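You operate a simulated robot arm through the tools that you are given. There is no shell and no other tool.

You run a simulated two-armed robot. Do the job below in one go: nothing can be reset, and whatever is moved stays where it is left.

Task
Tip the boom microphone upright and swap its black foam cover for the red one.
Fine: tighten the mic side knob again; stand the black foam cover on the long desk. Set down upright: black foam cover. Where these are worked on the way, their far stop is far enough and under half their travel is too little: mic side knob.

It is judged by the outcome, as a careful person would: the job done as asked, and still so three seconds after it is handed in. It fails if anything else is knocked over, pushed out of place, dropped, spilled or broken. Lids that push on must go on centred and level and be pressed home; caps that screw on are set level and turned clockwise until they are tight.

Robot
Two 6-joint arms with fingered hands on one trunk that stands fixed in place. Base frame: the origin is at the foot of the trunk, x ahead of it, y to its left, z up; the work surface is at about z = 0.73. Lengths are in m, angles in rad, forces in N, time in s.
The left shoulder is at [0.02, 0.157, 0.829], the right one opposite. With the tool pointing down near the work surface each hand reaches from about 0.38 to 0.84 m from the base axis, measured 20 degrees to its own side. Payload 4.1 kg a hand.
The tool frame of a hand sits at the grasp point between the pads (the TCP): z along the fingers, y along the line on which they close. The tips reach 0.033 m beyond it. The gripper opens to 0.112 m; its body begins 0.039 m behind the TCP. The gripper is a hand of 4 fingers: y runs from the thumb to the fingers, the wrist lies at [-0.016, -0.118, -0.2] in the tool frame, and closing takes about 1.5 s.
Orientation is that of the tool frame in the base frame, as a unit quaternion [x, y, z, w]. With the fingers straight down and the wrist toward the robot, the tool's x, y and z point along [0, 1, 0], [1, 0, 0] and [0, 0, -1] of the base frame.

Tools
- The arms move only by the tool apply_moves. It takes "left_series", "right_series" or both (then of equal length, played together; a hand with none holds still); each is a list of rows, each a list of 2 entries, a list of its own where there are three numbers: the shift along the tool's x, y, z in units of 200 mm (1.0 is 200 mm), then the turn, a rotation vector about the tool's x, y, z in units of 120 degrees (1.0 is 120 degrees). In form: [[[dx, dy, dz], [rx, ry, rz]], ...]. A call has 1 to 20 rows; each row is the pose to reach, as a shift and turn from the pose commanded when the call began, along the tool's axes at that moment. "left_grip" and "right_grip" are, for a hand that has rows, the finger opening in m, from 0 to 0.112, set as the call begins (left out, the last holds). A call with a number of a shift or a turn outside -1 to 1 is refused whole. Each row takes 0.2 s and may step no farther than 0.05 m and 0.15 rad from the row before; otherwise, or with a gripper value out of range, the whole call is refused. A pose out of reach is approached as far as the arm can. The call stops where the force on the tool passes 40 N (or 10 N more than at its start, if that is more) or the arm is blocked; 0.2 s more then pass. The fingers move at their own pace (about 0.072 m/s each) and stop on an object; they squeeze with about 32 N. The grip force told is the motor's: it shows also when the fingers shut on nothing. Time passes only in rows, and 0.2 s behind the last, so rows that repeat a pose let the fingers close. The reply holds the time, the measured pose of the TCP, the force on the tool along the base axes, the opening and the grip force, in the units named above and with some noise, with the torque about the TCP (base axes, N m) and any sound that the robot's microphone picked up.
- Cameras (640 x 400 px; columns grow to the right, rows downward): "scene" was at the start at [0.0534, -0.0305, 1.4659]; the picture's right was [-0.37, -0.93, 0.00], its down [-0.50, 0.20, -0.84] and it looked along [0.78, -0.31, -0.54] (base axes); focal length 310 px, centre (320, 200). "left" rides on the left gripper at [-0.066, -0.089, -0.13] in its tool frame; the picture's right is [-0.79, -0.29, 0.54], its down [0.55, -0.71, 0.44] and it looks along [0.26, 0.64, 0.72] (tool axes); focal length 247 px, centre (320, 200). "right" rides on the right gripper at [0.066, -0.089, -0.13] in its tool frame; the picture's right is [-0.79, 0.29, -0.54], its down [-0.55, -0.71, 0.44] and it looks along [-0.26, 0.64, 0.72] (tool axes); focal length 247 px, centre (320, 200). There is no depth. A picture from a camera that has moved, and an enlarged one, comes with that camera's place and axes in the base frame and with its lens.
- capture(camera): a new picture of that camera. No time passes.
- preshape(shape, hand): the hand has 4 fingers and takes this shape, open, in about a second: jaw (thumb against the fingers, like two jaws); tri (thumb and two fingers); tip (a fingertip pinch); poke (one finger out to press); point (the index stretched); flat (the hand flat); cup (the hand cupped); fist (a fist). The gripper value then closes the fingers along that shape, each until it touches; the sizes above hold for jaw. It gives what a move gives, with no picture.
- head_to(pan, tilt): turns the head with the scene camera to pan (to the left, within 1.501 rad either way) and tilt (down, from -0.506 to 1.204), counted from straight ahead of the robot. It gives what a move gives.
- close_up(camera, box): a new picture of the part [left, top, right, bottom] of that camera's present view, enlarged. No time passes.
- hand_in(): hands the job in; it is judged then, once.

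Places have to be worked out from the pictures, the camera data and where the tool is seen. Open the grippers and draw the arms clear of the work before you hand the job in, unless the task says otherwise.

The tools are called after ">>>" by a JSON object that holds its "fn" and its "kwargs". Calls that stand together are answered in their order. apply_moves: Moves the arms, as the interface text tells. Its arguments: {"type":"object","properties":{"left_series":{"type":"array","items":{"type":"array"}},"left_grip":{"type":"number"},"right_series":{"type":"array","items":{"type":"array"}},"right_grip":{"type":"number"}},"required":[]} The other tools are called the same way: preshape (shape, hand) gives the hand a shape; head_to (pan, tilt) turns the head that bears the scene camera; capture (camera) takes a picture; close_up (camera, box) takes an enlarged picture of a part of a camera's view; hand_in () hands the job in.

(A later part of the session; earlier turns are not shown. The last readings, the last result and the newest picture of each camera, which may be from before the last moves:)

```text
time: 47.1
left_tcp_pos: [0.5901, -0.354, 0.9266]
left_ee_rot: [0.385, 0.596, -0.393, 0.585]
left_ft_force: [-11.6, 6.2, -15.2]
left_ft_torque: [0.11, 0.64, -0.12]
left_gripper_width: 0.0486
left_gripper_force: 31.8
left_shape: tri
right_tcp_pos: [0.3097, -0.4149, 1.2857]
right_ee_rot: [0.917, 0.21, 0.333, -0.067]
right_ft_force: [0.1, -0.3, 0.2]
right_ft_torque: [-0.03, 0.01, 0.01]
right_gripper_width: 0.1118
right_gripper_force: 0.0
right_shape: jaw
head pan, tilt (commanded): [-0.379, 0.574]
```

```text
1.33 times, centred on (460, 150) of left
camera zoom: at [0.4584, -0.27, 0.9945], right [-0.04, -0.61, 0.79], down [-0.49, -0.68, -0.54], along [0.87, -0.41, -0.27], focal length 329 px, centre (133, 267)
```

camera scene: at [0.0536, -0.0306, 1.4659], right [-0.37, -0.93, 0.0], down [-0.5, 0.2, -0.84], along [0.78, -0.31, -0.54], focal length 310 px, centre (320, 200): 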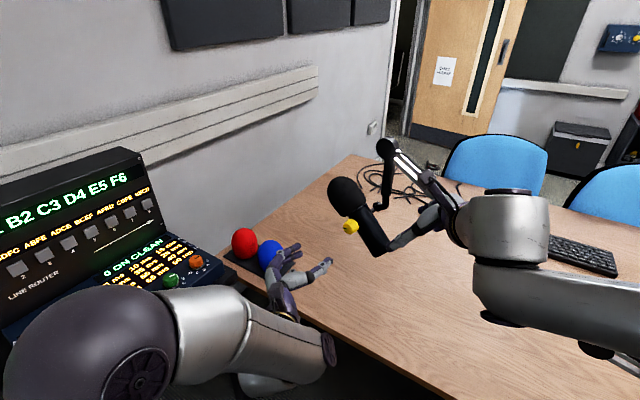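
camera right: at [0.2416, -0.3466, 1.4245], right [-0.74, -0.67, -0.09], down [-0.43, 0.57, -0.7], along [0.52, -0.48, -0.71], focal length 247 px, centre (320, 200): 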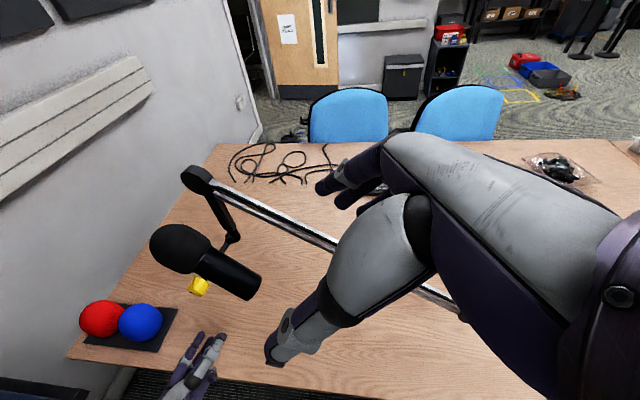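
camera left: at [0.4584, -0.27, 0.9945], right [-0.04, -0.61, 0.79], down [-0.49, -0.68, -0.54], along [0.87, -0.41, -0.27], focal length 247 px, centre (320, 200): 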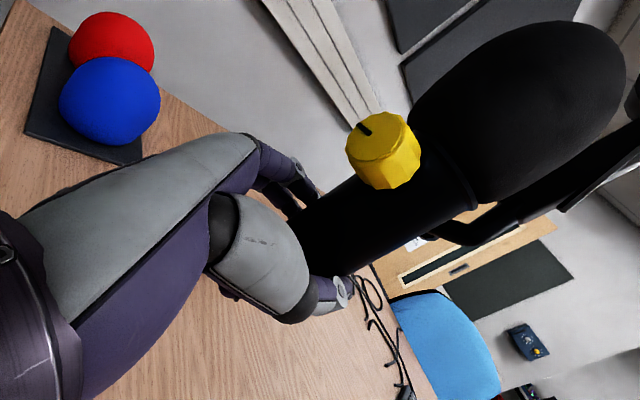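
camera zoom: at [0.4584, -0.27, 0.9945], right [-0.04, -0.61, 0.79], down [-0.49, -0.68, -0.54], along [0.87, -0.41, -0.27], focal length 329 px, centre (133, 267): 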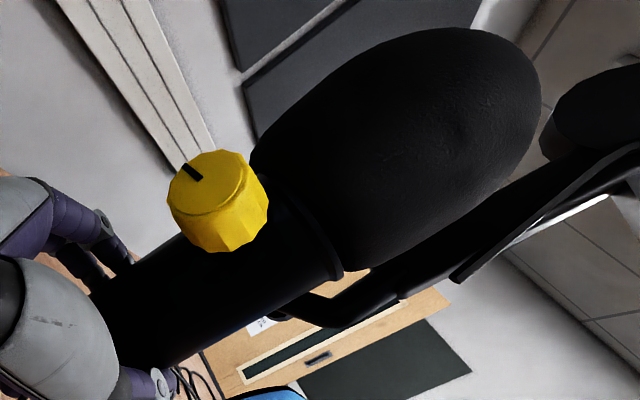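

The body edges show only about 1° forward lean, matching the hand's roll angle. I add 1.2° and then open the hand to let the mic settle on its friction.

>>> {"fn": "apply_moves", "kwargs": {"left_series": [[[0, 0.0075, 0], [0, 0, 0.01]], [[0, 0.0075, 0], [0, 0, 0.01]]]}}

>>> {"fn": "apply_moves", "kwargs": {"left_series": [[[0, 0, 0], [0, 0, 0]], [[0, 0, 0], [0, 0, 0]], [[0, 0, 0], [0, 0, 0]], [[0, 0, 0], [0, 0, 0]]], "left_grip": 0.095}}

>>> {"fn": "close_up", "kwargs": {"camera": "scene", "box": [315, 160, 415, 255]}}

>>> {"fn": "capture", "kwargs": {"camera": "left"}}

```text
time: 47.7
left_tcp_pos: [0.5913, -0.353, 0.9275]
left_ee_rot: [0.393, 0.591, -0.387, 0.589]
left_ft_force: [-11.9, 0.5, -18.5]
left_ft_torque: [0.14, 0.73, -0.35]
left_gripper_width: 0.0483
left_gripper_force: 31.4
left_shape: tri
right_tcp_pos: [0.308, -0.4167, 1.2855]
right_ee_rot: [0.916, 0.21, 0.334, -0.067]
right_ft_force: [0.4, 0.3, -0.3]
right_ft_torque: [-0.04, -0.01, 0.03]
right_gripper_width: 0.1117
right_gripper_force: 0.1
right_shape: jaw
head pan, tilt (commanded): [-0.379, 0.574]
```

```text
time: 48.7
left_tcp_pos: [0.5939, -0.3526, 0.9322]
left_ee_rot: [0.389, 0.59, -0.387, 0.592]
left_ft_force: [-0.4, -0.5, -0.1]
left_ft_torque: [-0.01, 0.03, 0.01]
left_gripper_width: 0.0946
left_gripper_force: 0.0
left_shape: tri
right_tcp_pos: [0.3098, -0.4159, 1.2862]
right_ee_rot: [0.916, 0.21, 0.334, -0.068]
right_ft_force: [-0.3, 0.7, 0.0]
right_ft_torque: [0.0, 0.0, -0.02]
right_gripper_width: 0.112
right_gripper_force: 0.1
right_shape: jaw
head pan, tilt (commanded): [-0.379, 0.574]
```

```text
4.21 times, centred on (365, 208) of scene
camera zoom: at [0.0534, -0.0305, 1.4659], right [-0.37, -0.93, 0.0], down [-0.5, 0.2, -0.84], along [0.78, -0.31, -0.54], focal length 1304 px, centre (130, 168)
```

zoom: 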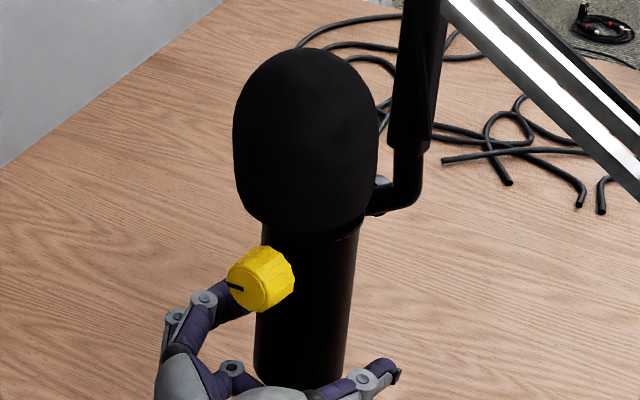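

```text
taken
camera left: at [0.4591, -0.2695, 0.995], right [-0.05, -0.61, 0.79], down [-0.48, -0.68, -0.56], along [0.88, -0.41, -0.25], focal length 247 px, centre (320, 200)
```

left: 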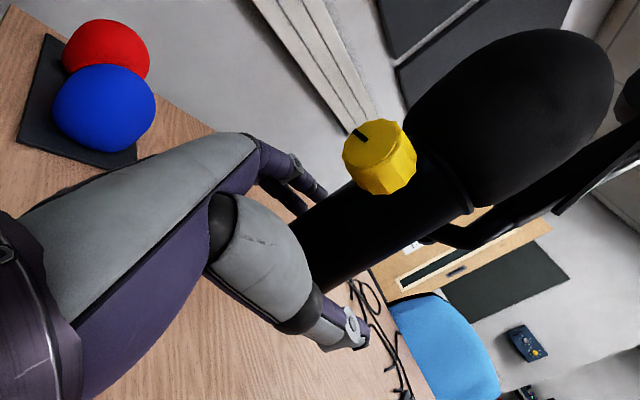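

The mic holds by itself. I draw the left hand back along the pivot axis for an unobstructed measurement.

>>> {"fn": "apply_moves", "kwargs": {"left_series": [[[0, 0, -0.1], [0, 0, 0]], [[0, 0, -0.3], [0, 0, 0]], [[0, 0, -0.5], [0, 0, 0]], [[0, 0, -0.7], [0, 0, 0]]]}}

>>> {"fn": "close_up", "kwargs": {"camera": "scene", "box": [325, 170, 395, 215]}}

>>> {"fn": "close_up", "kwargs": {"camera": "scene", "box": [325, 205, 395, 250]}}

>>> {"fn": "close_up", "kwargs": {"camera": "left", "box": [320, 100, 560, 300]}}

>>> {"fn": "close_up", "kwargs": {"camera": "right", "box": [150, 190, 310, 320]}}

```text
time: 49.7
left_tcp_pos: [0.5366, -0.2236, 0.9304]
left_ee_rot: [0.39, 0.59, -0.387, 0.591]
left_ft_force: [0.5, 0.4, -0.3]
left_ft_torque: [-0.04, 0.01, -0.01]
left_gripper_width: 0.0948
left_gripper_force: 0.0
left_shape: tri
right_tcp_pos: [0.3096, -0.416, 1.2841]
right_ee_rot: [0.917, 0.21, 0.334, -0.067]
right_ft_force: [0.0, -1.5, -0.7]
right_ft_torque: [0.01, -0.01, -0.03]
right_gripper_width: 0.1118
right_gripper_force: 0.0
right_shape: jaw
head pan, tilt (commanded): [-0.379, 0.574]
```

```text
8.89 times, centred on (360, 192) of scene
camera zoom: at [0.0534, -0.0309, 1.4659], right [-0.37, -0.93, 0.0], down [-0.5, 0.2, -0.84], along [0.78, -0.31, -0.54], focal length 2753 px, centre (-36, 267)
```

zoom: 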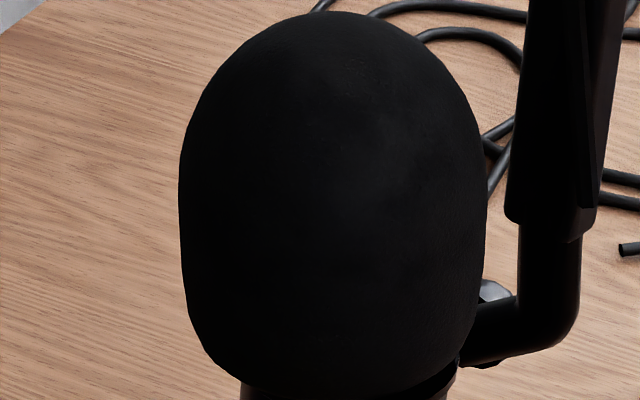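

```text
8.89 times, centred on (360, 228) of scene
camera zoom: at [0.0534, -0.0309, 1.4659], right [-0.37, -0.93, 0.0], down [-0.5, 0.2, -0.84], along [0.78, -0.31, -0.54], focal length 2753 px, centre (-36, -44)
```

zoom: 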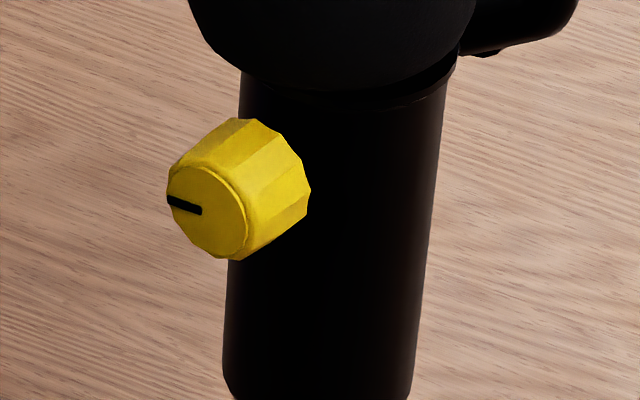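

```text
2.00 times, centred on (440, 200) of left
camera zoom: at [0.403, -0.1409, 0.9946], right [-0.05, -0.61, 0.79], down [-0.48, -0.68, -0.56], along [0.88, -0.41, -0.26], focal length 494 px, centre (80, 200)
```

zoom: 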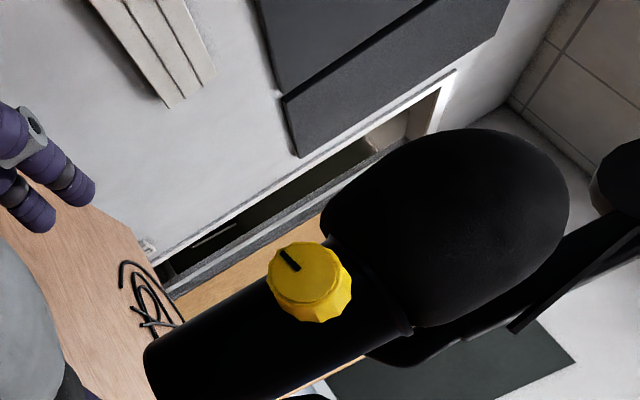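

```text
3.08 times, centred on (230, 255) of right
camera zoom: at [0.2416, -0.3471, 1.4244], right [-0.74, -0.67, -0.09], down [-0.43, 0.57, -0.7], along [0.52, -0.48, -0.71], focal length 760 px, centre (597, 31)
```

zoom: 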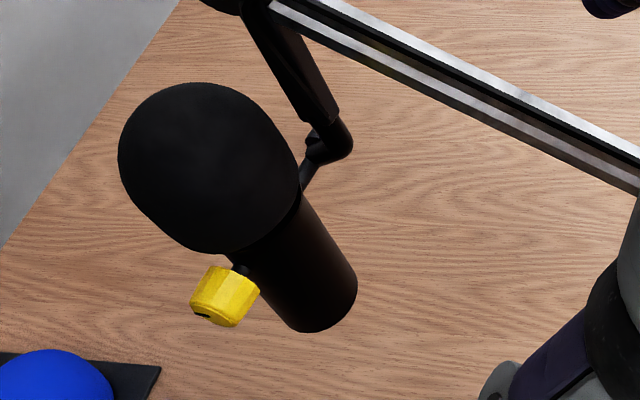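

The body edges now match true vertical within about half a degree in the scene view and within measuring error in the right view. I raise the left hand onto the knob axis at standoff, rolled −52° so there is room to tighten clockwise.

>>> {"fn": "apply_moves", "kwargs": {"left_series": [[[-0.05, 0, -0.03], [0, 0, -0.062]], [[-0.1, 0, -0.03], [0, 0, -0.124]], [[-0.15, 0, -0.03], [0, 0, -0.186]], [[-0.2, 0, -0.03], [0, 0, -0.248]], [[-0.25, 0, -0.03], [0, 0, -0.31]], [[-0.3, 0, -0.03], [0, 0, -0.372]], [[-0.353, 0.0015, -0.03], [0, 0, -0.4333]]], "left_grip": 0.07}}

>>> {"fn": "capture", "kwargs": {"camera": "left"}}

>>> {"fn": "close_up", "kwargs": {"camera": "scene", "box": [270, 150, 450, 280]}}

```text
time: 51.3
left_tcp_pos: [0.5345, -0.2187, 1.0016]
left_ee_rot: [0.09, 0.701, -0.608, 0.361]
left_ft_force: [-0.6, 0.1, -0.1]
left_ft_torque: [-0.02, 0.01, 0.01]
left_gripper_width: 0.0705
left_gripper_force: 0.0
left_shape: tri
right_tcp_pos: [0.3101, -0.4155, 1.2854]
right_ee_rot: [0.917, 0.209, 0.334, -0.067]
right_ft_force: [0.5, -0.2, -0.4]
right_ft_torque: [-0.02, -0.03, 0.03]
right_gripper_width: 0.1121
right_gripper_force: 0.0
right_shape: jaw
head pan, tilt (commanded): [-0.379, 0.574]
```

```text
taken
camera left: at [0.4793, -0.102, 1.1106], right [0.62, -0.32, 0.71], down [-0.63, -0.75, 0.22], along [0.46, -0.59, -0.67], focal length 247 px, centre (320, 200)
```

left: 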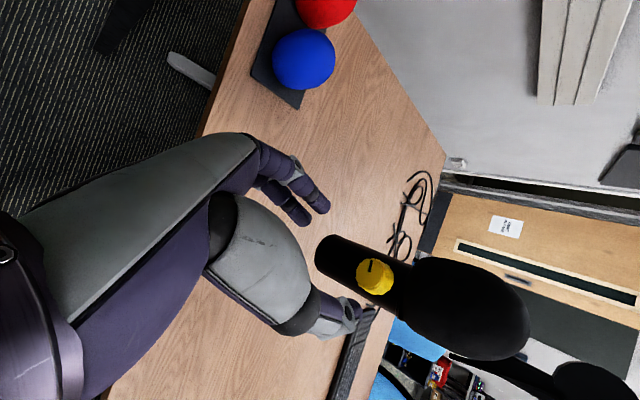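

```text
3.08 times, centred on (360, 215) of scene
camera zoom: at [0.0534, -0.0307, 1.4659], right [-0.37, -0.93, 0.0], down [-0.5, 0.2, -0.84], along [0.78, -0.31, -0.54], focal length 953 px, centre (197, 154)
```

zoom: 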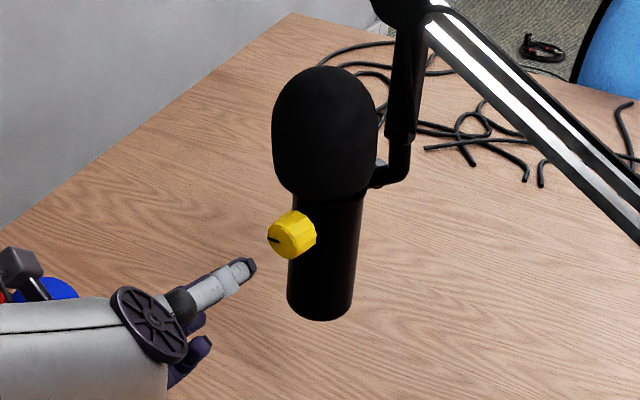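

Alignment looks right. I narrow the opening slightly to stay clear of the foam, advance 8 cm onto the knob, then close.

>>> {"fn": "apply_moves", "kwargs": {"left_series": [[[0, 0, 0], [0, 0, 0]], [[0, 0, 0.12], [0, 0, 0]], [[0, 0, 0.24], [0, 0, 0]], [[0, 0, 0.33], [0, 0, 0]], [[0, 0, 0.4], [0, 0, 0]]], "left_grip": 0.055}}

>>> {"fn": "close_up", "kwargs": {"camera": "left", "box": [220, 160, 460, 340]}}

>>> {"fn": "close_up", "kwargs": {"camera": "scene", "box": [290, 150, 430, 280]}}

```text
time: 52.5
left_tcp_pos: [0.5666, -0.2917, 1.0009]
left_ee_rot: [0.092, 0.702, -0.607, 0.361]
left_ft_force: [0.1, 0.3, -0.2]
left_ft_torque: [0.02, -0.05, -0.02]
left_gripper_width: 0.0555
left_gripper_force: 0.0
left_shape: tri
right_tcp_pos: [0.309, -0.4157, 1.2866]
right_ee_rot: [0.917, 0.209, 0.333, -0.067]
right_ft_force: [0.7, 0.8, -0.4]
right_ft_torque: [-0.03, 0.03, 0.0]
right_gripper_width: 0.1117
right_gripper_force: 0.0
right_shape: jaw
head pan, tilt (commanded): [-0.379, 0.574]
```

```text
2.22 times, centred on (340, 250) of left
camera zoom: at [0.5111, -0.1753, 1.1115], right [0.62, -0.32, 0.72], down [-0.63, -0.75, 0.21], along [0.47, -0.58, -0.67], focal length 549 px, centre (276, 89)
```

zoom: 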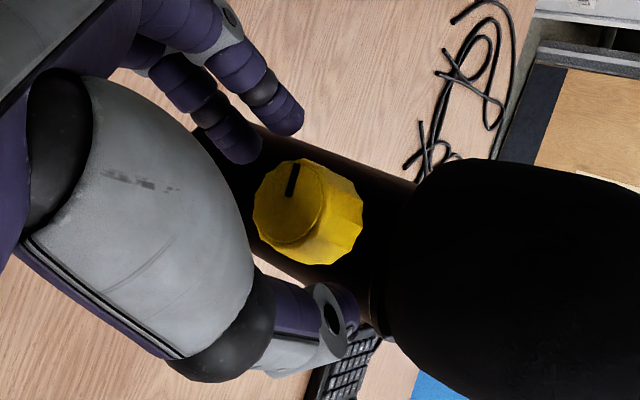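

```text
3.08 times, centred on (360, 215) of scene
camera zoom: at [0.0533, -0.0304, 1.4659], right [-0.37, -0.93, 0.0], down [-0.5, 0.2, -0.84], along [0.78, -0.31, -0.54], focal length 953 px, centre (197, 154)
```

zoom: 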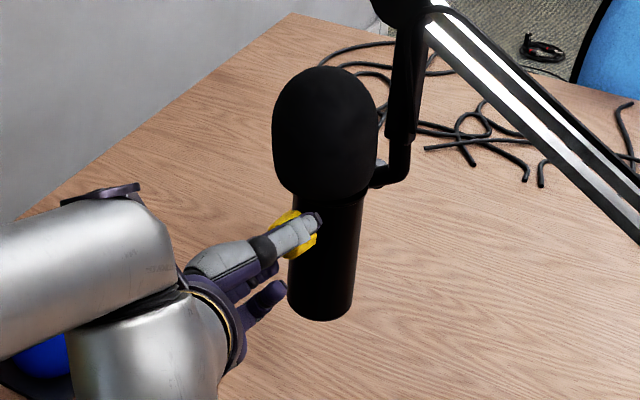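

The knob is between the fingertips with no contact force. I close on it.

>>> {"fn": "apply_moves", "kwargs": {"left_series": [[[0, 0, 0], [0, 0, 0]], [[0, 0, 0], [0, 0, 0]], [[0, 0, 0], [0, 0, 0]], [[0, 0, 0], [0, 0, 0]], [[0, 0, 0], [0, 0, 0]]], "left_grip": 0.0}}

>>> {"fn": "close_up", "kwargs": {"camera": "left", "box": [220, 160, 460, 340]}}

```text
time: 53.7
left_tcp_pos: [0.5667, -0.293, 1.0021]
left_ee_rot: [0.092, 0.702, -0.607, 0.362]
left_ft_force: [0.9, -1.9, -0.2]
left_ft_torque: [0.02, 0.02, 0.03]
left_gripper_width: 0.0241
left_gripper_force: 32.3
left_shape: tri
right_tcp_pos: [0.3098, -0.4154, 1.2854]
right_ee_rot: [0.917, 0.209, 0.333, -0.067]
right_ft_force: [-0.9, -0.2, 0.0]
right_ft_torque: [-0.03, 0.0, -0.04]
right_gripper_width: 0.1119
right_gripper_force: 0.0
right_shape: jaw
head pan, tilt (commanded): [-0.379, 0.574]
```

```text
2.22 times, centred on (340, 250) of left
camera zoom: at [0.511, -0.1753, 1.1113], right [0.62, -0.32, 0.72], down [-0.63, -0.75, 0.21], along [0.47, -0.58, -0.67], focal length 549 px, centre (276, 89)
```

zoom: 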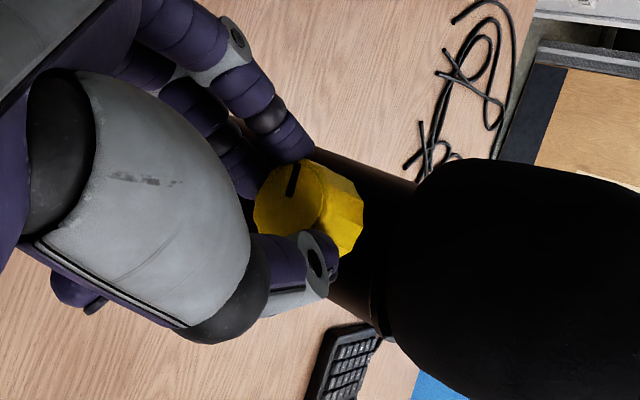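

Gripped. I turn the knob clockwise 58° and check.

>>> {"fn": "apply_moves", "kwargs": {"left_series": [[[0, 0, 0], [0, 0, 0.06]], [[0, 0, 0], [0, 0, 0.12]], [[0, 0, 0], [0, 0, 0.18]], [[0, 0, 0], [0, 0, 0.24]], [[0, 0, 0], [0, 0, 0.3]], [[0, 0, 0], [0, 0, 0.36]], [[0, 0, 0], [0, 0, 0.42]], [[0, 0, 0], [0, 0, 0.48]]]}}

>>> {"fn": "close_up", "kwargs": {"camera": "left", "box": [220, 160, 460, 340]}}

>>> {"fn": "close_up", "kwargs": {"camera": "scene", "box": [290, 150, 430, 280]}}

```text
time: 55.5
left_tcp_pos: [0.5667, -0.2924, 1.0001]
left_ee_rot: [0.42, 0.57, -0.357, 0.609]
left_ft_force: [-6.0, -2.7, -4.8]
left_ft_torque: [0.14, 0.07, -0.08]
left_gripper_width: 0.0232
left_gripper_force: 32.2
left_shape: tri
right_tcp_pos: [0.3094, -0.4158, 1.2859]
right_ee_rot: [0.917, 0.209, 0.334, -0.067]
right_ft_force: [0.2, 0.1, -0.4]
right_ft_torque: [0.03, 0.03, -0.03]
right_gripper_width: 0.1119
right_gripper_force: 0.0
right_shape: jaw
head pan, tilt (commanded): [-0.379, 0.574]
```

```text
2.22 times, centred on (340, 250) of left
camera zoom: at [0.4269, -0.2118, 1.0555], right [-0.12, -0.64, 0.76], down [-0.43, -0.65, -0.63], along [0.9, -0.4, -0.19], focal length 549 px, centre (276, 89)
```

zoom: 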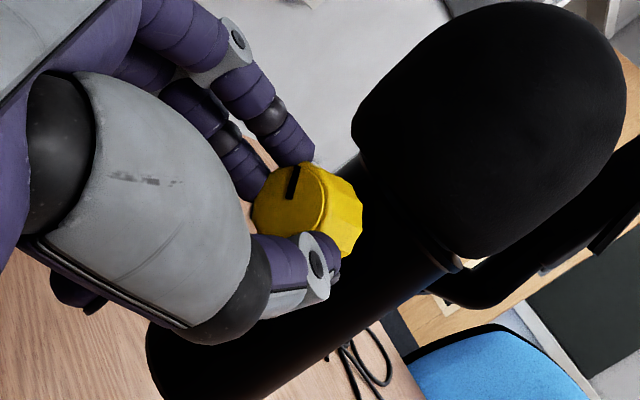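

```text
3.08 times, centred on (360, 215) of scene
camera zoom: at [0.0533, -0.0307, 1.4659], right [-0.37, -0.93, 0.0], down [-0.5, 0.2, -0.84], along [0.78, -0.31, -0.54], focal length 953 px, centre (197, 154)
```

zoom: 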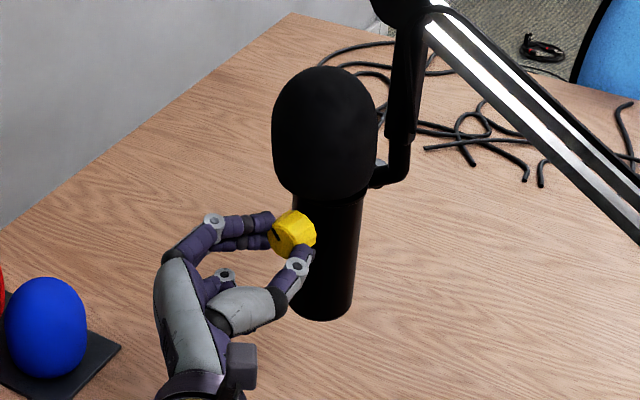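

The mark moved with the hand and the mic stayed upright. I continue clockwise 43° to reach the tight stop.

>>> {"fn": "apply_moves", "kwargs": {"left_series": [[[0, 0, 0], [0, 0, 0.06]], [[0, 0, 0], [0, 0, 0.12]], [[0, 0, 0], [0, 0, 0.18]], [[0, 0, 0], [0, 0, 0.24]], [[0, 0, 0], [0, 0, 0.3]], [[0, 0, 0], [0, 0, 0.36]]]}}

>>> {"fn": "close_up", "kwargs": {"camera": "left", "box": [220, 160, 460, 340]}}

>>> {"fn": "close_up", "kwargs": {"camera": "scene", "box": [290, 150, 430, 280]}}

```text
time: 56.9
left_tcp_pos: [0.5678, -0.2922, 0.9986]
left_ee_rot: [0.6, 0.377, -0.106, 0.698]
left_ft_force: [-1.1, -1.4, -9.9]
left_ft_torque: [0.25, 0.28, -0.05]
left_gripper_width: 0.0229
left_gripper_force: 31.7
left_shape: tri
right_tcp_pos: [0.3096, -0.415, 1.2851]
right_ee_rot: [0.916, 0.209, 0.335, -0.067]
right_ft_force: [0.7, 0.0, -0.2]
right_ft_torque: [-0.03, 0.02, -0.02]
right_gripper_width: 0.1121
right_gripper_force: 0.0
right_shape: jaw
head pan, tilt (commanded): [-0.379, 0.574]
```

```text
2.22 times, centred on (340, 250) of left
camera zoom: at [0.4156, -0.2165, 0.9747], right [-0.51, -0.81, 0.3], down [0.13, -0.42, -0.9], along [0.85, -0.42, 0.31], focal length 549 px, centre (276, 89)
```

zoom: 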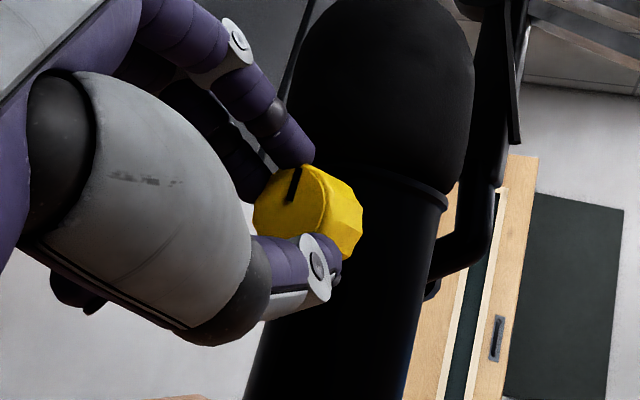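

```text
3.08 times, centred on (360, 215) of scene
camera zoom: at [0.0536, -0.0308, 1.4658], right [-0.37, -0.93, 0.0], down [-0.5, 0.2, -0.84], along [0.78, -0.31, -0.54], focal length 953 px, centre (197, 154)
```

zoom: 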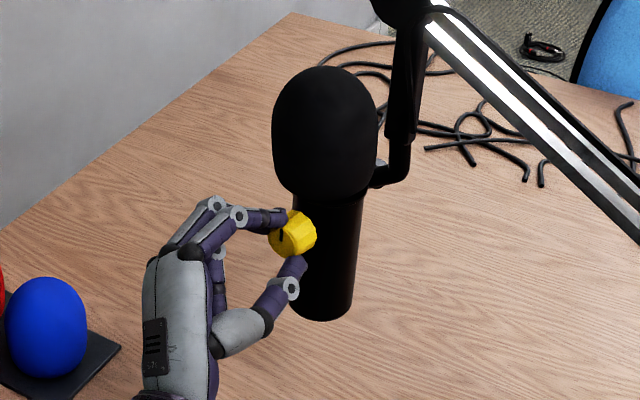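

The mark is back near 12 o'clock with 0.16 N m of resistance and no slip yet. I turn a little further to make sure it is hard against its tight stop.

>>> {"fn": "apply_moves", "kwargs": {"left_series": [[[0, 0, 0], [0, 0, 0.05]], [[0, 0, 0], [0, 0, 0.1]], [[0, 0, 0], [0, 0, 0.15]], [[0, 0, 0], [0, 0, 0.2]]]}}

>>> {"fn": "close_up", "kwargs": {"camera": "left", "box": [220, 160, 460, 340]}}

>>> {"fn": "close_up", "kwargs": {"camera": "scene", "box": [315, 190, 395, 245]}}

```text
time: 57.9
left_tcp_pos: [0.5692, -0.2913, 0.9997]
left_ee_rot: [0.664, 0.245, 0.042, 0.705]
left_ft_force: [12.3, 6.2, -14.2]
left_ft_torque: [0.33, 0.43, 0.29]
left_gripper_width: 0.0229
left_gripper_force: 32.3
left_shape: tri
right_tcp_pos: [0.3103, -0.4143, 1.2849]
right_ee_rot: [0.917, 0.21, 0.333, -0.066]
right_ft_force: [0.0, -0.1, -0.9]
right_ft_torque: [0.0, -0.02, 0.0]
right_gripper_width: 0.1119
right_gripper_force: 0.1
right_shape: jaw
head pan, tilt (commanded): [-0.379, 0.574]
```

```text
2.22 times, centred on (340, 250) of left
camera zoom: at [0.4348, -0.2077, 0.9333], right [-0.56, -0.83, -0.04], down [0.47, -0.27, -0.84], along [0.69, -0.49, 0.54], focal length 549 px, centre (276, 89)
```

zoom: 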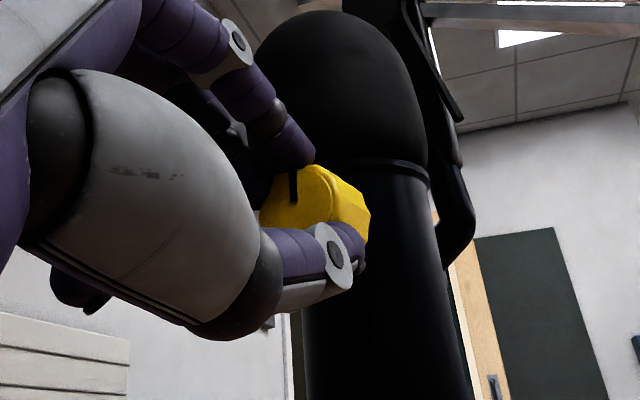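

```text
7.27 times, centred on (355, 218) of scene
camera zoom: at [0.0542, -0.0305, 1.4658], right [-0.37, -0.93, 0.0], down [-0.51, 0.2, -0.84], along [0.78, -0.31, -0.54], focal length 2253 px, centre (66, 73)
```

zoom: 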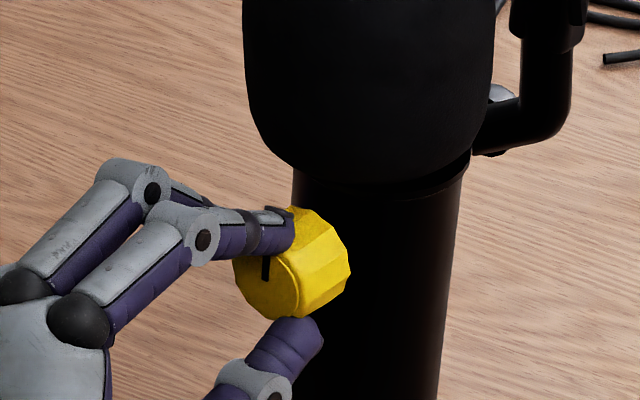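

The hand slipped at the end with the mark at 12 o'clock, as it was originally, so the knob is tight. I release and back away along the axis.

>>> {"fn": "apply_moves", "kwargs": {"left_series": [[[0, 0, 0], [0, 0, 0]], [[0, 0, 0], [0, 0, 0]], [[0, 0, 0], [0, 0, 0]], [[0, 0, 0], [0, 0, 0]], [[0, 0, -0.15], [0, 0, 0]], [[0, 0, -0.35], [0, 0, 0]], [[0, 0, -0.55], [0, 0, 0]], [[0, 0, -0.75], [0, 0, 0]]], "left_grip": 0.06}}

>>> {"fn": "close_up", "kwargs": {"camera": "scene", "box": [325, 205, 395, 250]}}

>>> {"fn": "capture", "kwargs": {"camera": "scene"}}

>>> {"fn": "capture", "kwargs": {"camera": "left"}}

```text
time: 59.7
left_tcp_pos: [0.5078, -0.1545, 1.0012]
left_ee_rot: [0.665, 0.243, 0.039, 0.706]
left_ft_force: [-0.6, -1.2, 0.3]
left_ft_torque: [0.0, -0.04, 0.01]
left_gripper_width: 0.0598
left_gripper_force: 0.1
left_shape: tri
right_tcp_pos: [0.3088, -0.4165, 1.284]
right_ee_rot: [0.917, 0.21, 0.334, -0.067]
right_ft_force: [-0.7, 0.3, 0.0]
right_ft_torque: [0.03, -0.02, 0.0]
right_gripper_width: 0.112
right_gripper_force: 0.0
right_shape: jaw
head pan, tilt (commanded): [-0.379, 0.574]
```

```text
8.89 times, centred on (360, 228) of scene
camera zoom: at [0.0534, -0.031, 1.4659], right [-0.37, -0.93, 0.0], down [-0.5, 0.2, -0.84], along [0.78, -0.31, -0.54], focal length 2753 px, centre (-36, -44)
```

zoom: 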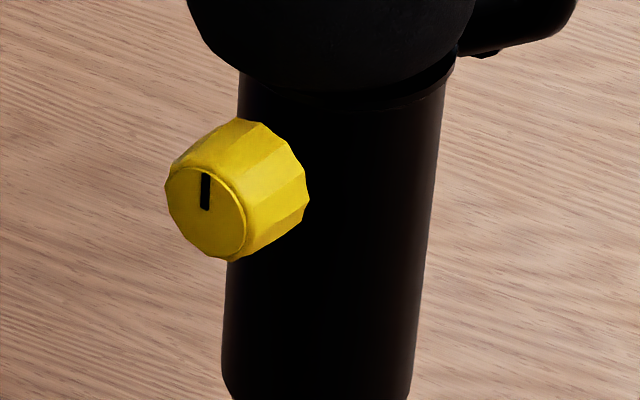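

```text
taken
camera scene: at [0.0534, -0.031, 1.4659], right [-0.37, -0.93, 0.0], down [-0.5, 0.2, -0.84], along [0.78, -0.31, -0.54], focal length 310 px, centre (320, 200)
```

scene: 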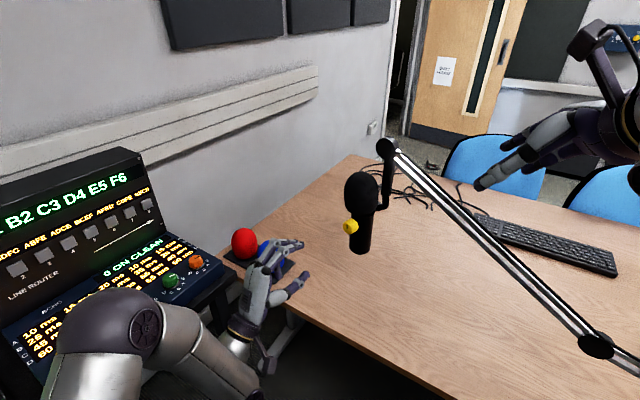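

```text
taken
camera left: at [0.3732, -0.0704, 0.9334], right [-0.56, -0.83, -0.04], down [0.47, -0.27, -0.84], along [0.68, -0.49, 0.54], focal length 247 px, centre (320, 200)
```

left: 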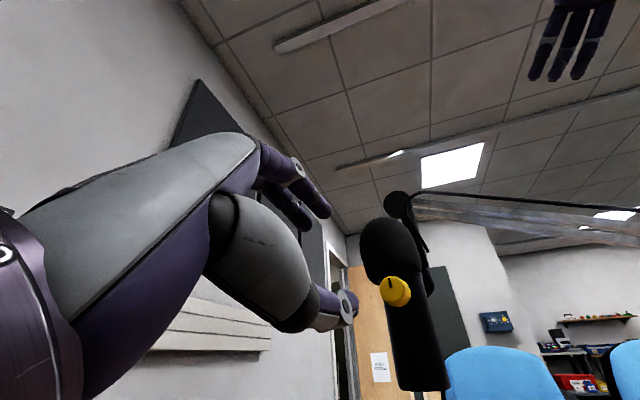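

The mark is at 12 o'clock and the body edges still read vertical within about 0.3°, so the knob job is done. The right arm will do the cover swap, so I park the left arm up and back with fingers down.

>>> {"fn": "apply_moves", "kwargs": {"left_series": [[[-0.022, 0.072, -0.082], [0.055, 0.0305, -0.0132]], [[-0.044, 0.143, -0.164], [0.11, 0.0611, -0.0265]], [[-0.066, 0.215, -0.246], [0.165, 0.0916, -0.0397]], [[-0.088, 0.286, -0.328], [0.22, 0.1221, -0.053]], [[-0.11, 0.358, -0.41], [0.275, 0.1527, -0.0662]], [[-0.132, 0.43, -0.492], [0.33, 0.1832, -0.0795]], [[-0.155, 0.501, -0.574], [0.385, 0.2137, -0.0927]], [[-0.177, 0.573, -0.656], [0.44, 0.2443, -0.106]], [[-0.199, 0.644, -0.738], [0.495, 0.2748, -0.1192]], [[-0.221, 0.716, -0.82], [0.55, 0.3053, -0.1325]], [[-0.243, 0.787, -0.902], [0.605, 0.3359, -0.1457]], [[-0.265, 0.859, -0.984], [0.6596, 0.3664, -0.1589]]]}}

>>> {"fn": "capture", "kwargs": {"camera": "scene"}}

```text
time: 62.5
left_tcp_pos: [0.5533, 0.1745, 1.232]
left_ee_rot: [0.559, 0.77, 0.255, 0.17]
left_ft_force: [0.4, 0.3, -0.7]
left_ft_torque: [0.03, -0.03, -0.01]
left_gripper_width: 0.0602
left_gripper_force: 0.1
left_shape: tri
left hand out of reach, approached as far as the arm can: row 8, 9, 10, 11
right_tcp_pos: [0.3094, -0.4147, 1.2847]
right_ee_rot: [0.917, 0.209, 0.333, -0.067]
right_ft_force: [-0.7, -0.3, -0.2]
right_ft_torque: [-0.01, -0.03, -0.01]
right_gripper_width: 0.1119
right_gripper_force: 0.1
right_shape: jaw
head pan, tilt (commanded): [-0.379, 0.574]
stopped in row 12 (left hand): the arm was blocked; the commanded pose is now the measured one
```

```text
taken
camera scene: at [0.0534, -0.0305, 1.4659], right [-0.37, -0.93, 0.0], down [-0.5, 0.2, -0.84], along [0.78, -0.31, -0.54], focal length 310 px, centre (320, 200)
```

scene: 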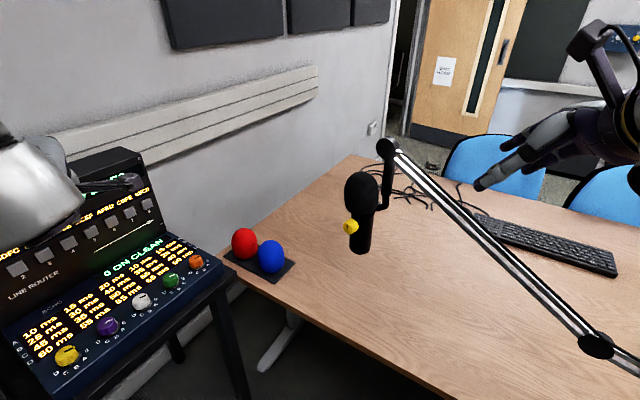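

The left arm reports being blocked at (0.55,0.17,1.23), away from the mic. I turn the head to see what it is near.

>>> {"fn": "head_to", "kwargs": {"pan": 0.35, "tilt": 0.6}}

>>> {"fn": "capture", "kwargs": {"camera": "scene"}}

>>> {"fn": "capture", "kwargs": {"camera": "left"}}

```text
time: 63.6
left_tcp_pos: [0.5543, 0.1757, 1.2331]
left_ee_rot: [0.558, 0.771, 0.255, 0.17]
left_ft_force: [0.0, 0.0, 0.0]
left_ft_torque: [-0.01, 0.02, -0.03]
left_gripper_width: 0.06
left_gripper_force: 0.0
left_shape: tri
right_tcp_pos: [0.3101, -0.4157, 1.2838]
right_ee_rot: [0.917, 0.209, 0.334, -0.067]
right_ft_force: [-0.8, -0.1, -0.5]
right_ft_torque: [0.01, -0.02, 0.0]
right_gripper_width: 0.1119
right_gripper_force: 0.0
right_shape: jaw
head pan, tilt (commanded): [0.351, 0.6]
```

```text
taken
camera scene: at [0.0536, 0.0328, 1.4635], right [0.34, -0.94, 0.0], down [-0.53, -0.19, -0.83], along [0.78, 0.28, -0.56], focal length 310 px, centre (320, 200)
```

scene: 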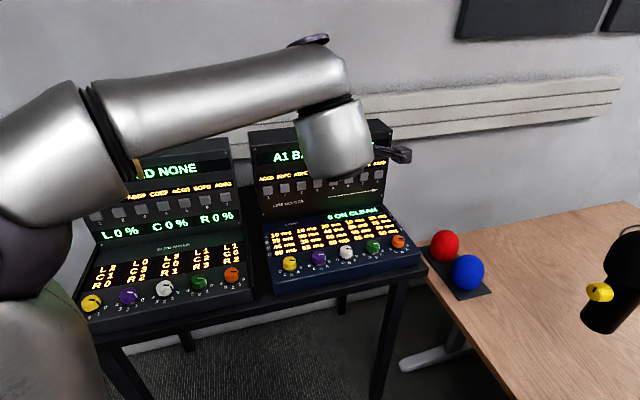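

```text
taken
camera left: at [0.4339, 0.0635, 1.284], right [0.32, -0.71, -0.62], down [-0.49, 0.44, -0.76], along [0.81, 0.55, -0.21], focal length 247 px, centre (320, 200)
```

left: 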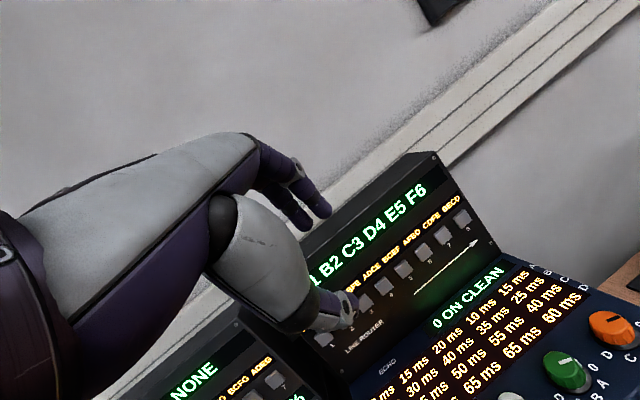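

The left hand hovers free above the consoles with no contact force, so it can stay there. I turn the head back and bring the right hand to the mic's near side while turning it to a 35°-down pose with horizontal closing direction.

>>> {"fn": "head_to", "kwargs": {"pan": -0.379, "tilt": 0.574}}

>>> {"fn": "apply_moves", "kwargs": {"right_series": [[[0.0315, -0.0145, 0.039], [-0.0074, -0.03, -0.0578]], [[0.063, -0.029, 0.078], [-0.0148, -0.06, -0.1155]], [[0.0945, -0.0436, 0.117], [-0.0222, -0.09, -0.1733]], [[0.126, -0.0581, 0.156], [-0.0296, -0.12, -0.231]], [[0.1575, -0.0726, 0.195], [-0.0371, -0.15, -0.2888]], [[0.189, -0.0872, 0.234], [-0.0445, -0.18, -0.3466]], [[0.2205, -0.1017, 0.273], [-0.0519, -0.21, -0.4043]], [[0.252, -0.1162, 0.312], [-0.0593, -0.24, -0.4621]], [[0.2835, -0.1308, 0.351], [-0.0667, -0.27, -0.5198]]]}}

>>> {"fn": "capture", "kwargs": {"camera": "scene"}}

```text
time: 64.7
left_tcp_pos: [0.5535, 0.1747, 1.2332]
left_ee_rot: [0.559, 0.771, 0.255, 0.17]
left_ft_force: [0.0, -0.3, -0.7]
left_ft_torque: [-0.03, 0.05, -0.03]
left_gripper_width: 0.0601
left_gripper_force: 0.0
left_shape: tri
right_tcp_pos: [0.3094, -0.4156, 1.2858]
right_ee_rot: [0.917, 0.209, 0.334, -0.067]
right_ft_force: [-0.3, 0.7, 0.5]
right_ft_torque: [0.01, 0.02, -0.01]
right_gripper_width: 0.1118
right_gripper_force: 0.0
right_shape: jaw
head pan, tilt (commanded): [-0.379, 0.574]
```

```text
time: 66.7
left_tcp_pos: [0.5536, 0.1745, 1.2331]
left_ee_rot: [0.558, 0.771, 0.255, 0.17]
left_ft_force: [-0.4, -0.3, 0.0]
left_ft_torque: [0.01, 0.01, 0.01]
left_gripper_width: 0.06
left_gripper_force: 0.1
left_shape: tri
right_tcp_pos: [0.378, -0.3546, 1.2675]
right_ee_rot: [0.733, 0.635, 0.076, 0.231]
right_ft_force: [0.0, -0.7, -0.4]
right_ft_torque: [0.0, -0.05, -0.01]
right_gripper_width: 0.112
right_gripper_force: 0.0
right_shape: jaw
head pan, tilt (commanded): [-0.379, 0.574]
```

```text
taken
camera scene: at [0.0533, -0.0305, 1.4659], right [-0.37, -0.93, 0.0], down [-0.5, 0.2, -0.84], along [0.78, -0.31, -0.54], focal length 310 px, centre (320, 200)
```

scene: 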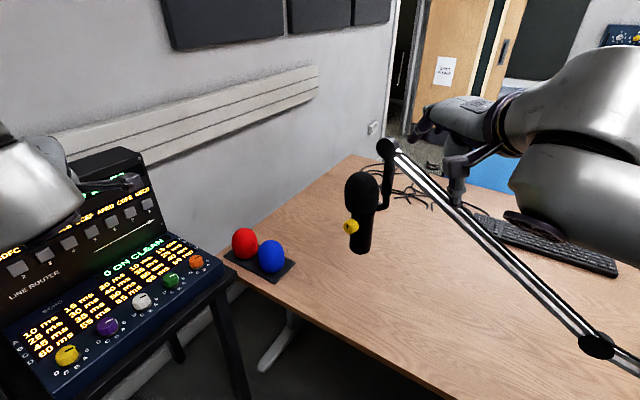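

The right hand is turning smoothly and stays clear of the boom. I finish the rotation and the small remaining shift.

>>> {"fn": "apply_moves", "kwargs": {"right_series": [[[0.042, 0.027, 0.017], [-0.0074, -0.03, -0.0578]], [[0.084, 0.054, 0.034], [-0.0148, -0.06, -0.1155]], [[0.126, 0.081, 0.051], [-0.0222, -0.09, -0.1733]], [[0.168, 0.108, 0.068], [-0.0296, -0.12, -0.231]], [[0.21, 0.135, 0.085], [-0.0371, -0.15, -0.2888]], [[0.252, 0.162, 0.102], [-0.0445, -0.18, -0.3466]], [[0.294, 0.189, 0.119], [-0.0519, -0.21, -0.4043]], [[0.336, 0.216, 0.1365], [-0.0593, -0.24, -0.4621]]]}}

>>> {"fn": "capture", "kwargs": {"camera": "scene"}}

>>> {"fn": "capture", "kwargs": {"camera": "right"}}

```text
time: 68.5
left_tcp_pos: [0.5546, 0.1747, 1.2332]
left_ee_rot: [0.559, 0.771, 0.255, 0.17]
left_ft_force: [-0.1, 0.2, 0.2]
left_ft_torque: [0.01, -0.01, 0.02]
left_gripper_width: 0.06
left_gripper_force: 0.0
left_shape: tri
right_tcp_pos: [0.4399, -0.3, 1.2498]
right_ee_rot: [0.337, 0.819, -0.179, 0.428]
right_ft_force: [-0.9, 0.2, 0.5]
right_ft_torque: [-0.04, 0.0, -0.01]
right_gripper_width: 0.1117
right_gripper_force: 0.1
right_shape: jaw
head pan, tilt (commanded): [-0.379, 0.574]
```

```text
taken
camera scene: at [0.0533, -0.0305, 1.4659], right [-0.37, -0.93, 0.0], down [-0.5, 0.2, -0.84], along [0.78, -0.31, -0.54], focal length 310 px, centre (320, 200)
```

scene: 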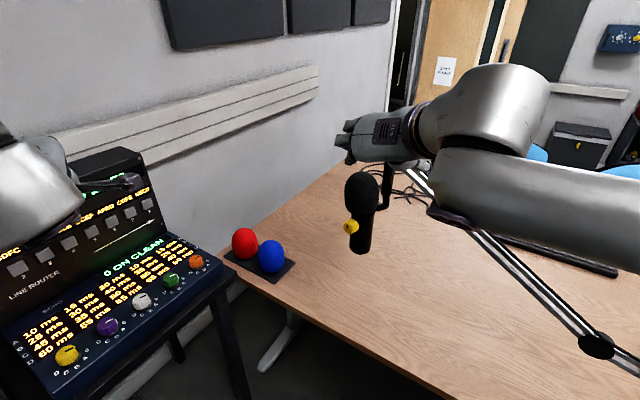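

```text
taken
camera right: at [0.2761, -0.2608, 1.2686], right [0.21, 0.2, 0.96], down [-0.02, -0.98, 0.21], along [0.98, -0.07, -0.2], focal length 247 px, centre (320, 200)
```

right: 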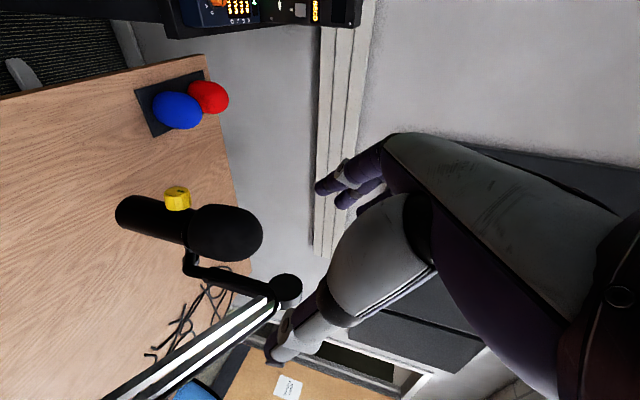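

The right hand is in its pose at (0.44,-0.30,1.25). I zoom with both cameras on the black foam to fix its exact centre before gripping.

>>> {"fn": "close_up", "kwargs": {"camera": "right", "box": [100, 160, 300, 300]}}

>>> {"fn": "close_up", "kwargs": {"camera": "scene", "box": [320, 150, 420, 260]}}

```text
2.86 times, centred on (200, 230) of right
camera zoom: at [0.2761, -0.2608, 1.2686], right [0.21, 0.2, 0.96], down [-0.02, -0.98, 0.21], along [0.98, -0.07, -0.2], focal length 706 px, centre (663, 114)
```

zoom: 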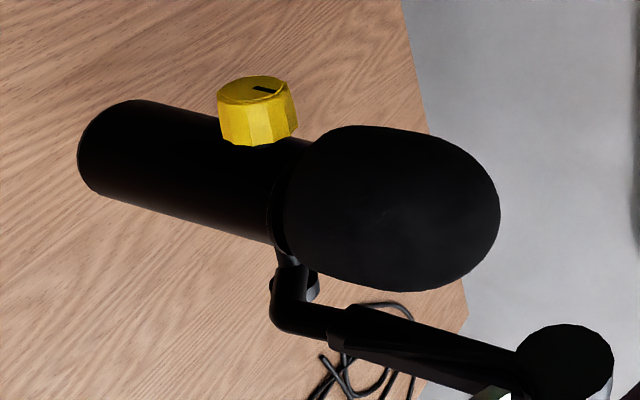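

```text
3.64 times, centred on (370, 205) of scene
camera zoom: at [0.0533, -0.0305, 1.4659], right [-0.37, -0.93, 0.0], down [-0.5, 0.2, -0.84], along [0.78, -0.31, -0.54], focal length 1126 px, centre (138, 182)
```

zoom: 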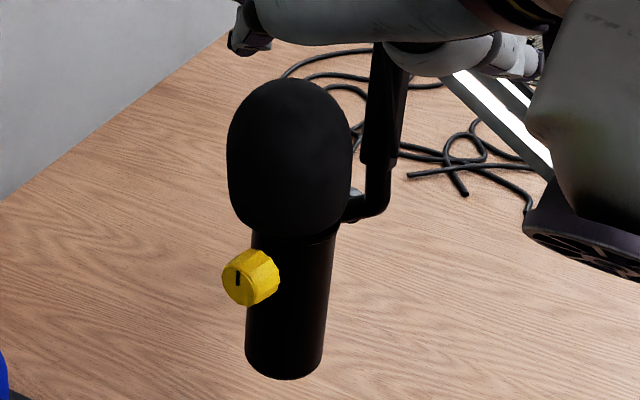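

Foam centre comes out near (0.603,-0.361,1.07), about 83 mm across and 105 mm tall. I move the right hand, open, to a standoff 14.5 cm back along its approach line.

>>> {"fn": "apply_moves", "kwargs": {"right_series": [[[0.071, 0.091, 0.109], [0, 0, 0]], [[0.143, 0.181, 0.219], [0, 0, 0]], [[0.214, 0.272, 0.328], [0, 0, 0]], [[0.286, 0.363, 0.4375], [0, 0, 0]]], "right_grip": 0.112}}

>>> {"fn": "capture", "kwargs": {"camera": "right"}}

>>> {"fn": "close_up", "kwargs": {"camera": "scene", "box": [260, 90, 480, 260]}}

```text
time: 69.5
left_tcp_pos: [0.5531, 0.1743, 1.2333]
left_ee_rot: [0.559, 0.77, 0.255, 0.17]
left_ft_force: [-0.8, 0.0, -0.9]
left_ft_torque: [0.0, 0.0, 0.02]
left_gripper_width: 0.0596
left_gripper_force: 0.0
left_shape: tri
right_tcp_pos: [0.5195, -0.2766, 1.1521]
right_ee_rot: [0.338, 0.819, -0.179, 0.427]
right_ft_force: [-0.9, 0.7, 0.8]
right_ft_torque: [0.06, -0.01, -0.03]
right_gripper_width: 0.112
right_gripper_force: 0.0
right_shape: jaw
head pan, tilt (commanded): [-0.379, 0.574]
```

```text
taken
camera right: at [0.355, -0.2375, 1.172], right [0.21, 0.2, 0.96], down [-0.03, -0.98, 0.21], along [0.98, -0.07, -0.2], focal length 247 px, centre (320, 200)
```

right: 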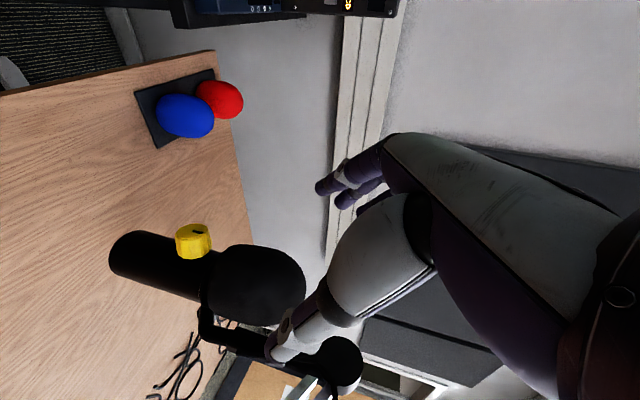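

```text
2.35 times, centred on (370, 175) of scene
camera zoom: at [0.053, -0.0305, 1.4659], right [-0.37, -0.93, 0.0], down [-0.5, 0.2, -0.84], along [0.78, -0.31, -0.54], focal length 729 px, centre (202, 259)
```

zoom: 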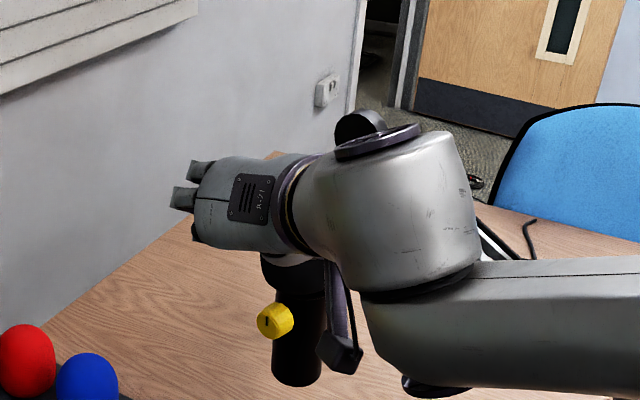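

The foam centre projects exactly on the hand's approach line in the hand camera (255,285). I advance 11 cm slowly with the hand open.

>>> {"fn": "apply_moves", "kwargs": {"right_series": [[[0, 0, 0.12], [0, 0, 0]], [[0, 0, 0.24], [0, 0, 0]], [[0, 0, 0.35], [0, 0, 0]], [[0, 0, 0.45], [0, 0, 0]], [[0, 0, 0.55], [0, 0, 0]]]}}

>>> {"fn": "capture", "kwargs": {"camera": "right"}}

>>> {"fn": "close_up", "kwargs": {"camera": "scene", "box": [260, 90, 480, 260]}}

>>> {"fn": "capture", "kwargs": {"camera": "left"}}

```text
time: 70.7
left_tcp_pos: [0.5529, 0.1751, 1.234]
left_ee_rot: [0.558, 0.771, 0.255, 0.169]
left_ft_force: [-0.2, -0.3, 0.4]
left_ft_torque: [-0.01, 0.0, -0.04]
left_gripper_width: 0.0601
left_gripper_force: 0.0
left_shape: tri
right_tcp_pos: [0.5836, -0.3386, 1.091]
right_ee_rot: [0.34, 0.818, -0.183, 0.425]
right_ft_force: [-1.4, 0.6, 0.9]
right_ft_torque: [0.01, -0.01, -0.03]
right_gripper_width: 0.112
right_gripper_force: 0.0
right_shape: jaw
right hand out of reach, approached as far as the arm can: row 5
head pan, tilt (commanded): [-0.379, 0.574]
```

```text
taken
camera right: at [0.42, -0.2983, 1.1124], right [0.22, 0.2, 0.96], down [-0.03, -0.98, 0.21], along [0.98, -0.08, -0.21], focal length 247 px, centre (320, 200)
```

right: 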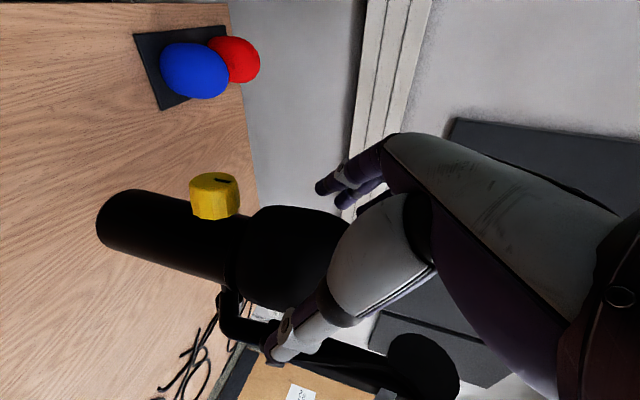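

```text
2.35 times, centred on (370, 175) of scene
camera zoom: at [0.0532, -0.0304, 1.4659], right [-0.37, -0.93, 0.0], down [-0.5, 0.2, -0.84], along [0.78, -0.31, -0.54], focal length 729 px, centre (202, 259)
```

zoom: 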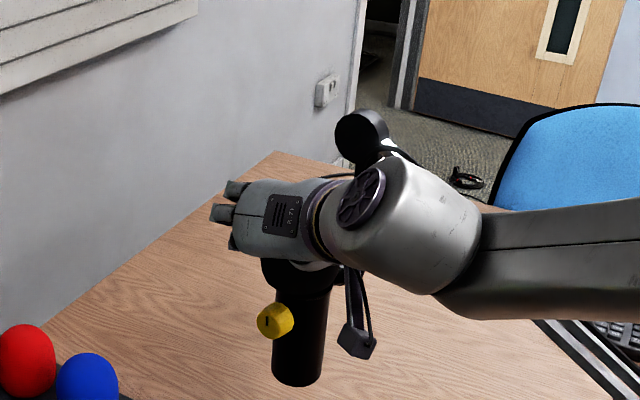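

```text
taken
camera left: at [0.4337, 0.0635, 1.284], right [0.32, -0.71, -0.62], down [-0.49, 0.44, -0.76], along [0.81, 0.55, -0.21], focal length 247 px, centre (320, 200)
```

left: 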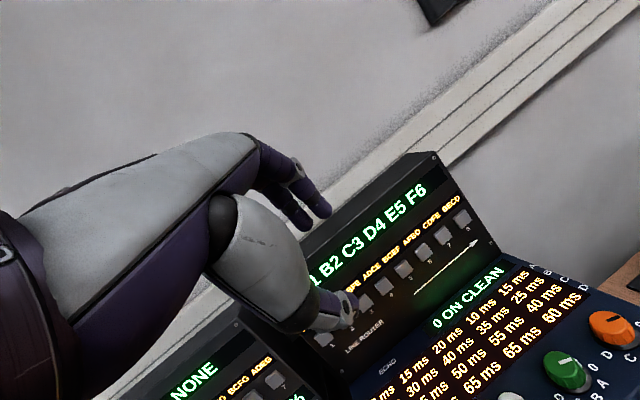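

The arm meets a limit 18 mm short of the grasp point at (0.584,-0.339,1.091), with no contact. I try the last stretch with the hand yawed 10° clockwise to ease that joint.

>>> {"fn": "apply_moves", "kwargs": {"right_series": [[[0, 0, 0.0], [0.0343, 0.0002, 0.0237]], [[0, 0, 0.0], [0.0685, 0.0004, 0.0474]], [[0, 0, 0.05], [0.0685, 0.0004, 0.0474]], [[0, 0, 0.107], [0.0685, 0.0004, 0.0474]]]}}

>>> {"fn": "capture", "kwargs": {"camera": "right"}}

```text
time: 71.7
left_tcp_pos: [0.5535, 0.1749, 1.2327]
left_ee_rot: [0.56, 0.77, 0.254, 0.17]
left_ft_force: [-0.6, 0.4, -0.2]
left_ft_torque: [-0.02, -0.01, 0.0]
left_gripper_width: 0.0602
left_gripper_force: 0.0
left_shape: tri
right_tcp_pos: [0.5966, -0.3511, 1.0799]
right_ee_rot: [0.409, 0.786, -0.215, 0.41]
right_ft_force: [-0.6, 0.2, 0.7]
right_ft_torque: [0.0, 0.01, 0.02]
right_gripper_width: 0.1121
right_gripper_force: 0.1
right_shape: jaw
head pan, tilt (commanded): [-0.379, 0.574]
```

```text
taken
camera right: at [0.4414, -0.2831, 1.0994], right [0.24, 0.16, 0.96], down [-0.2, -0.96, 0.21], along [0.95, -0.24, -0.2], focal length 247 px, centre (320, 200)
```

right: 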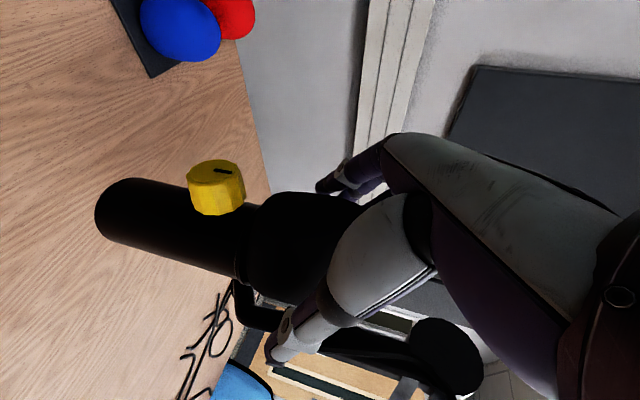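

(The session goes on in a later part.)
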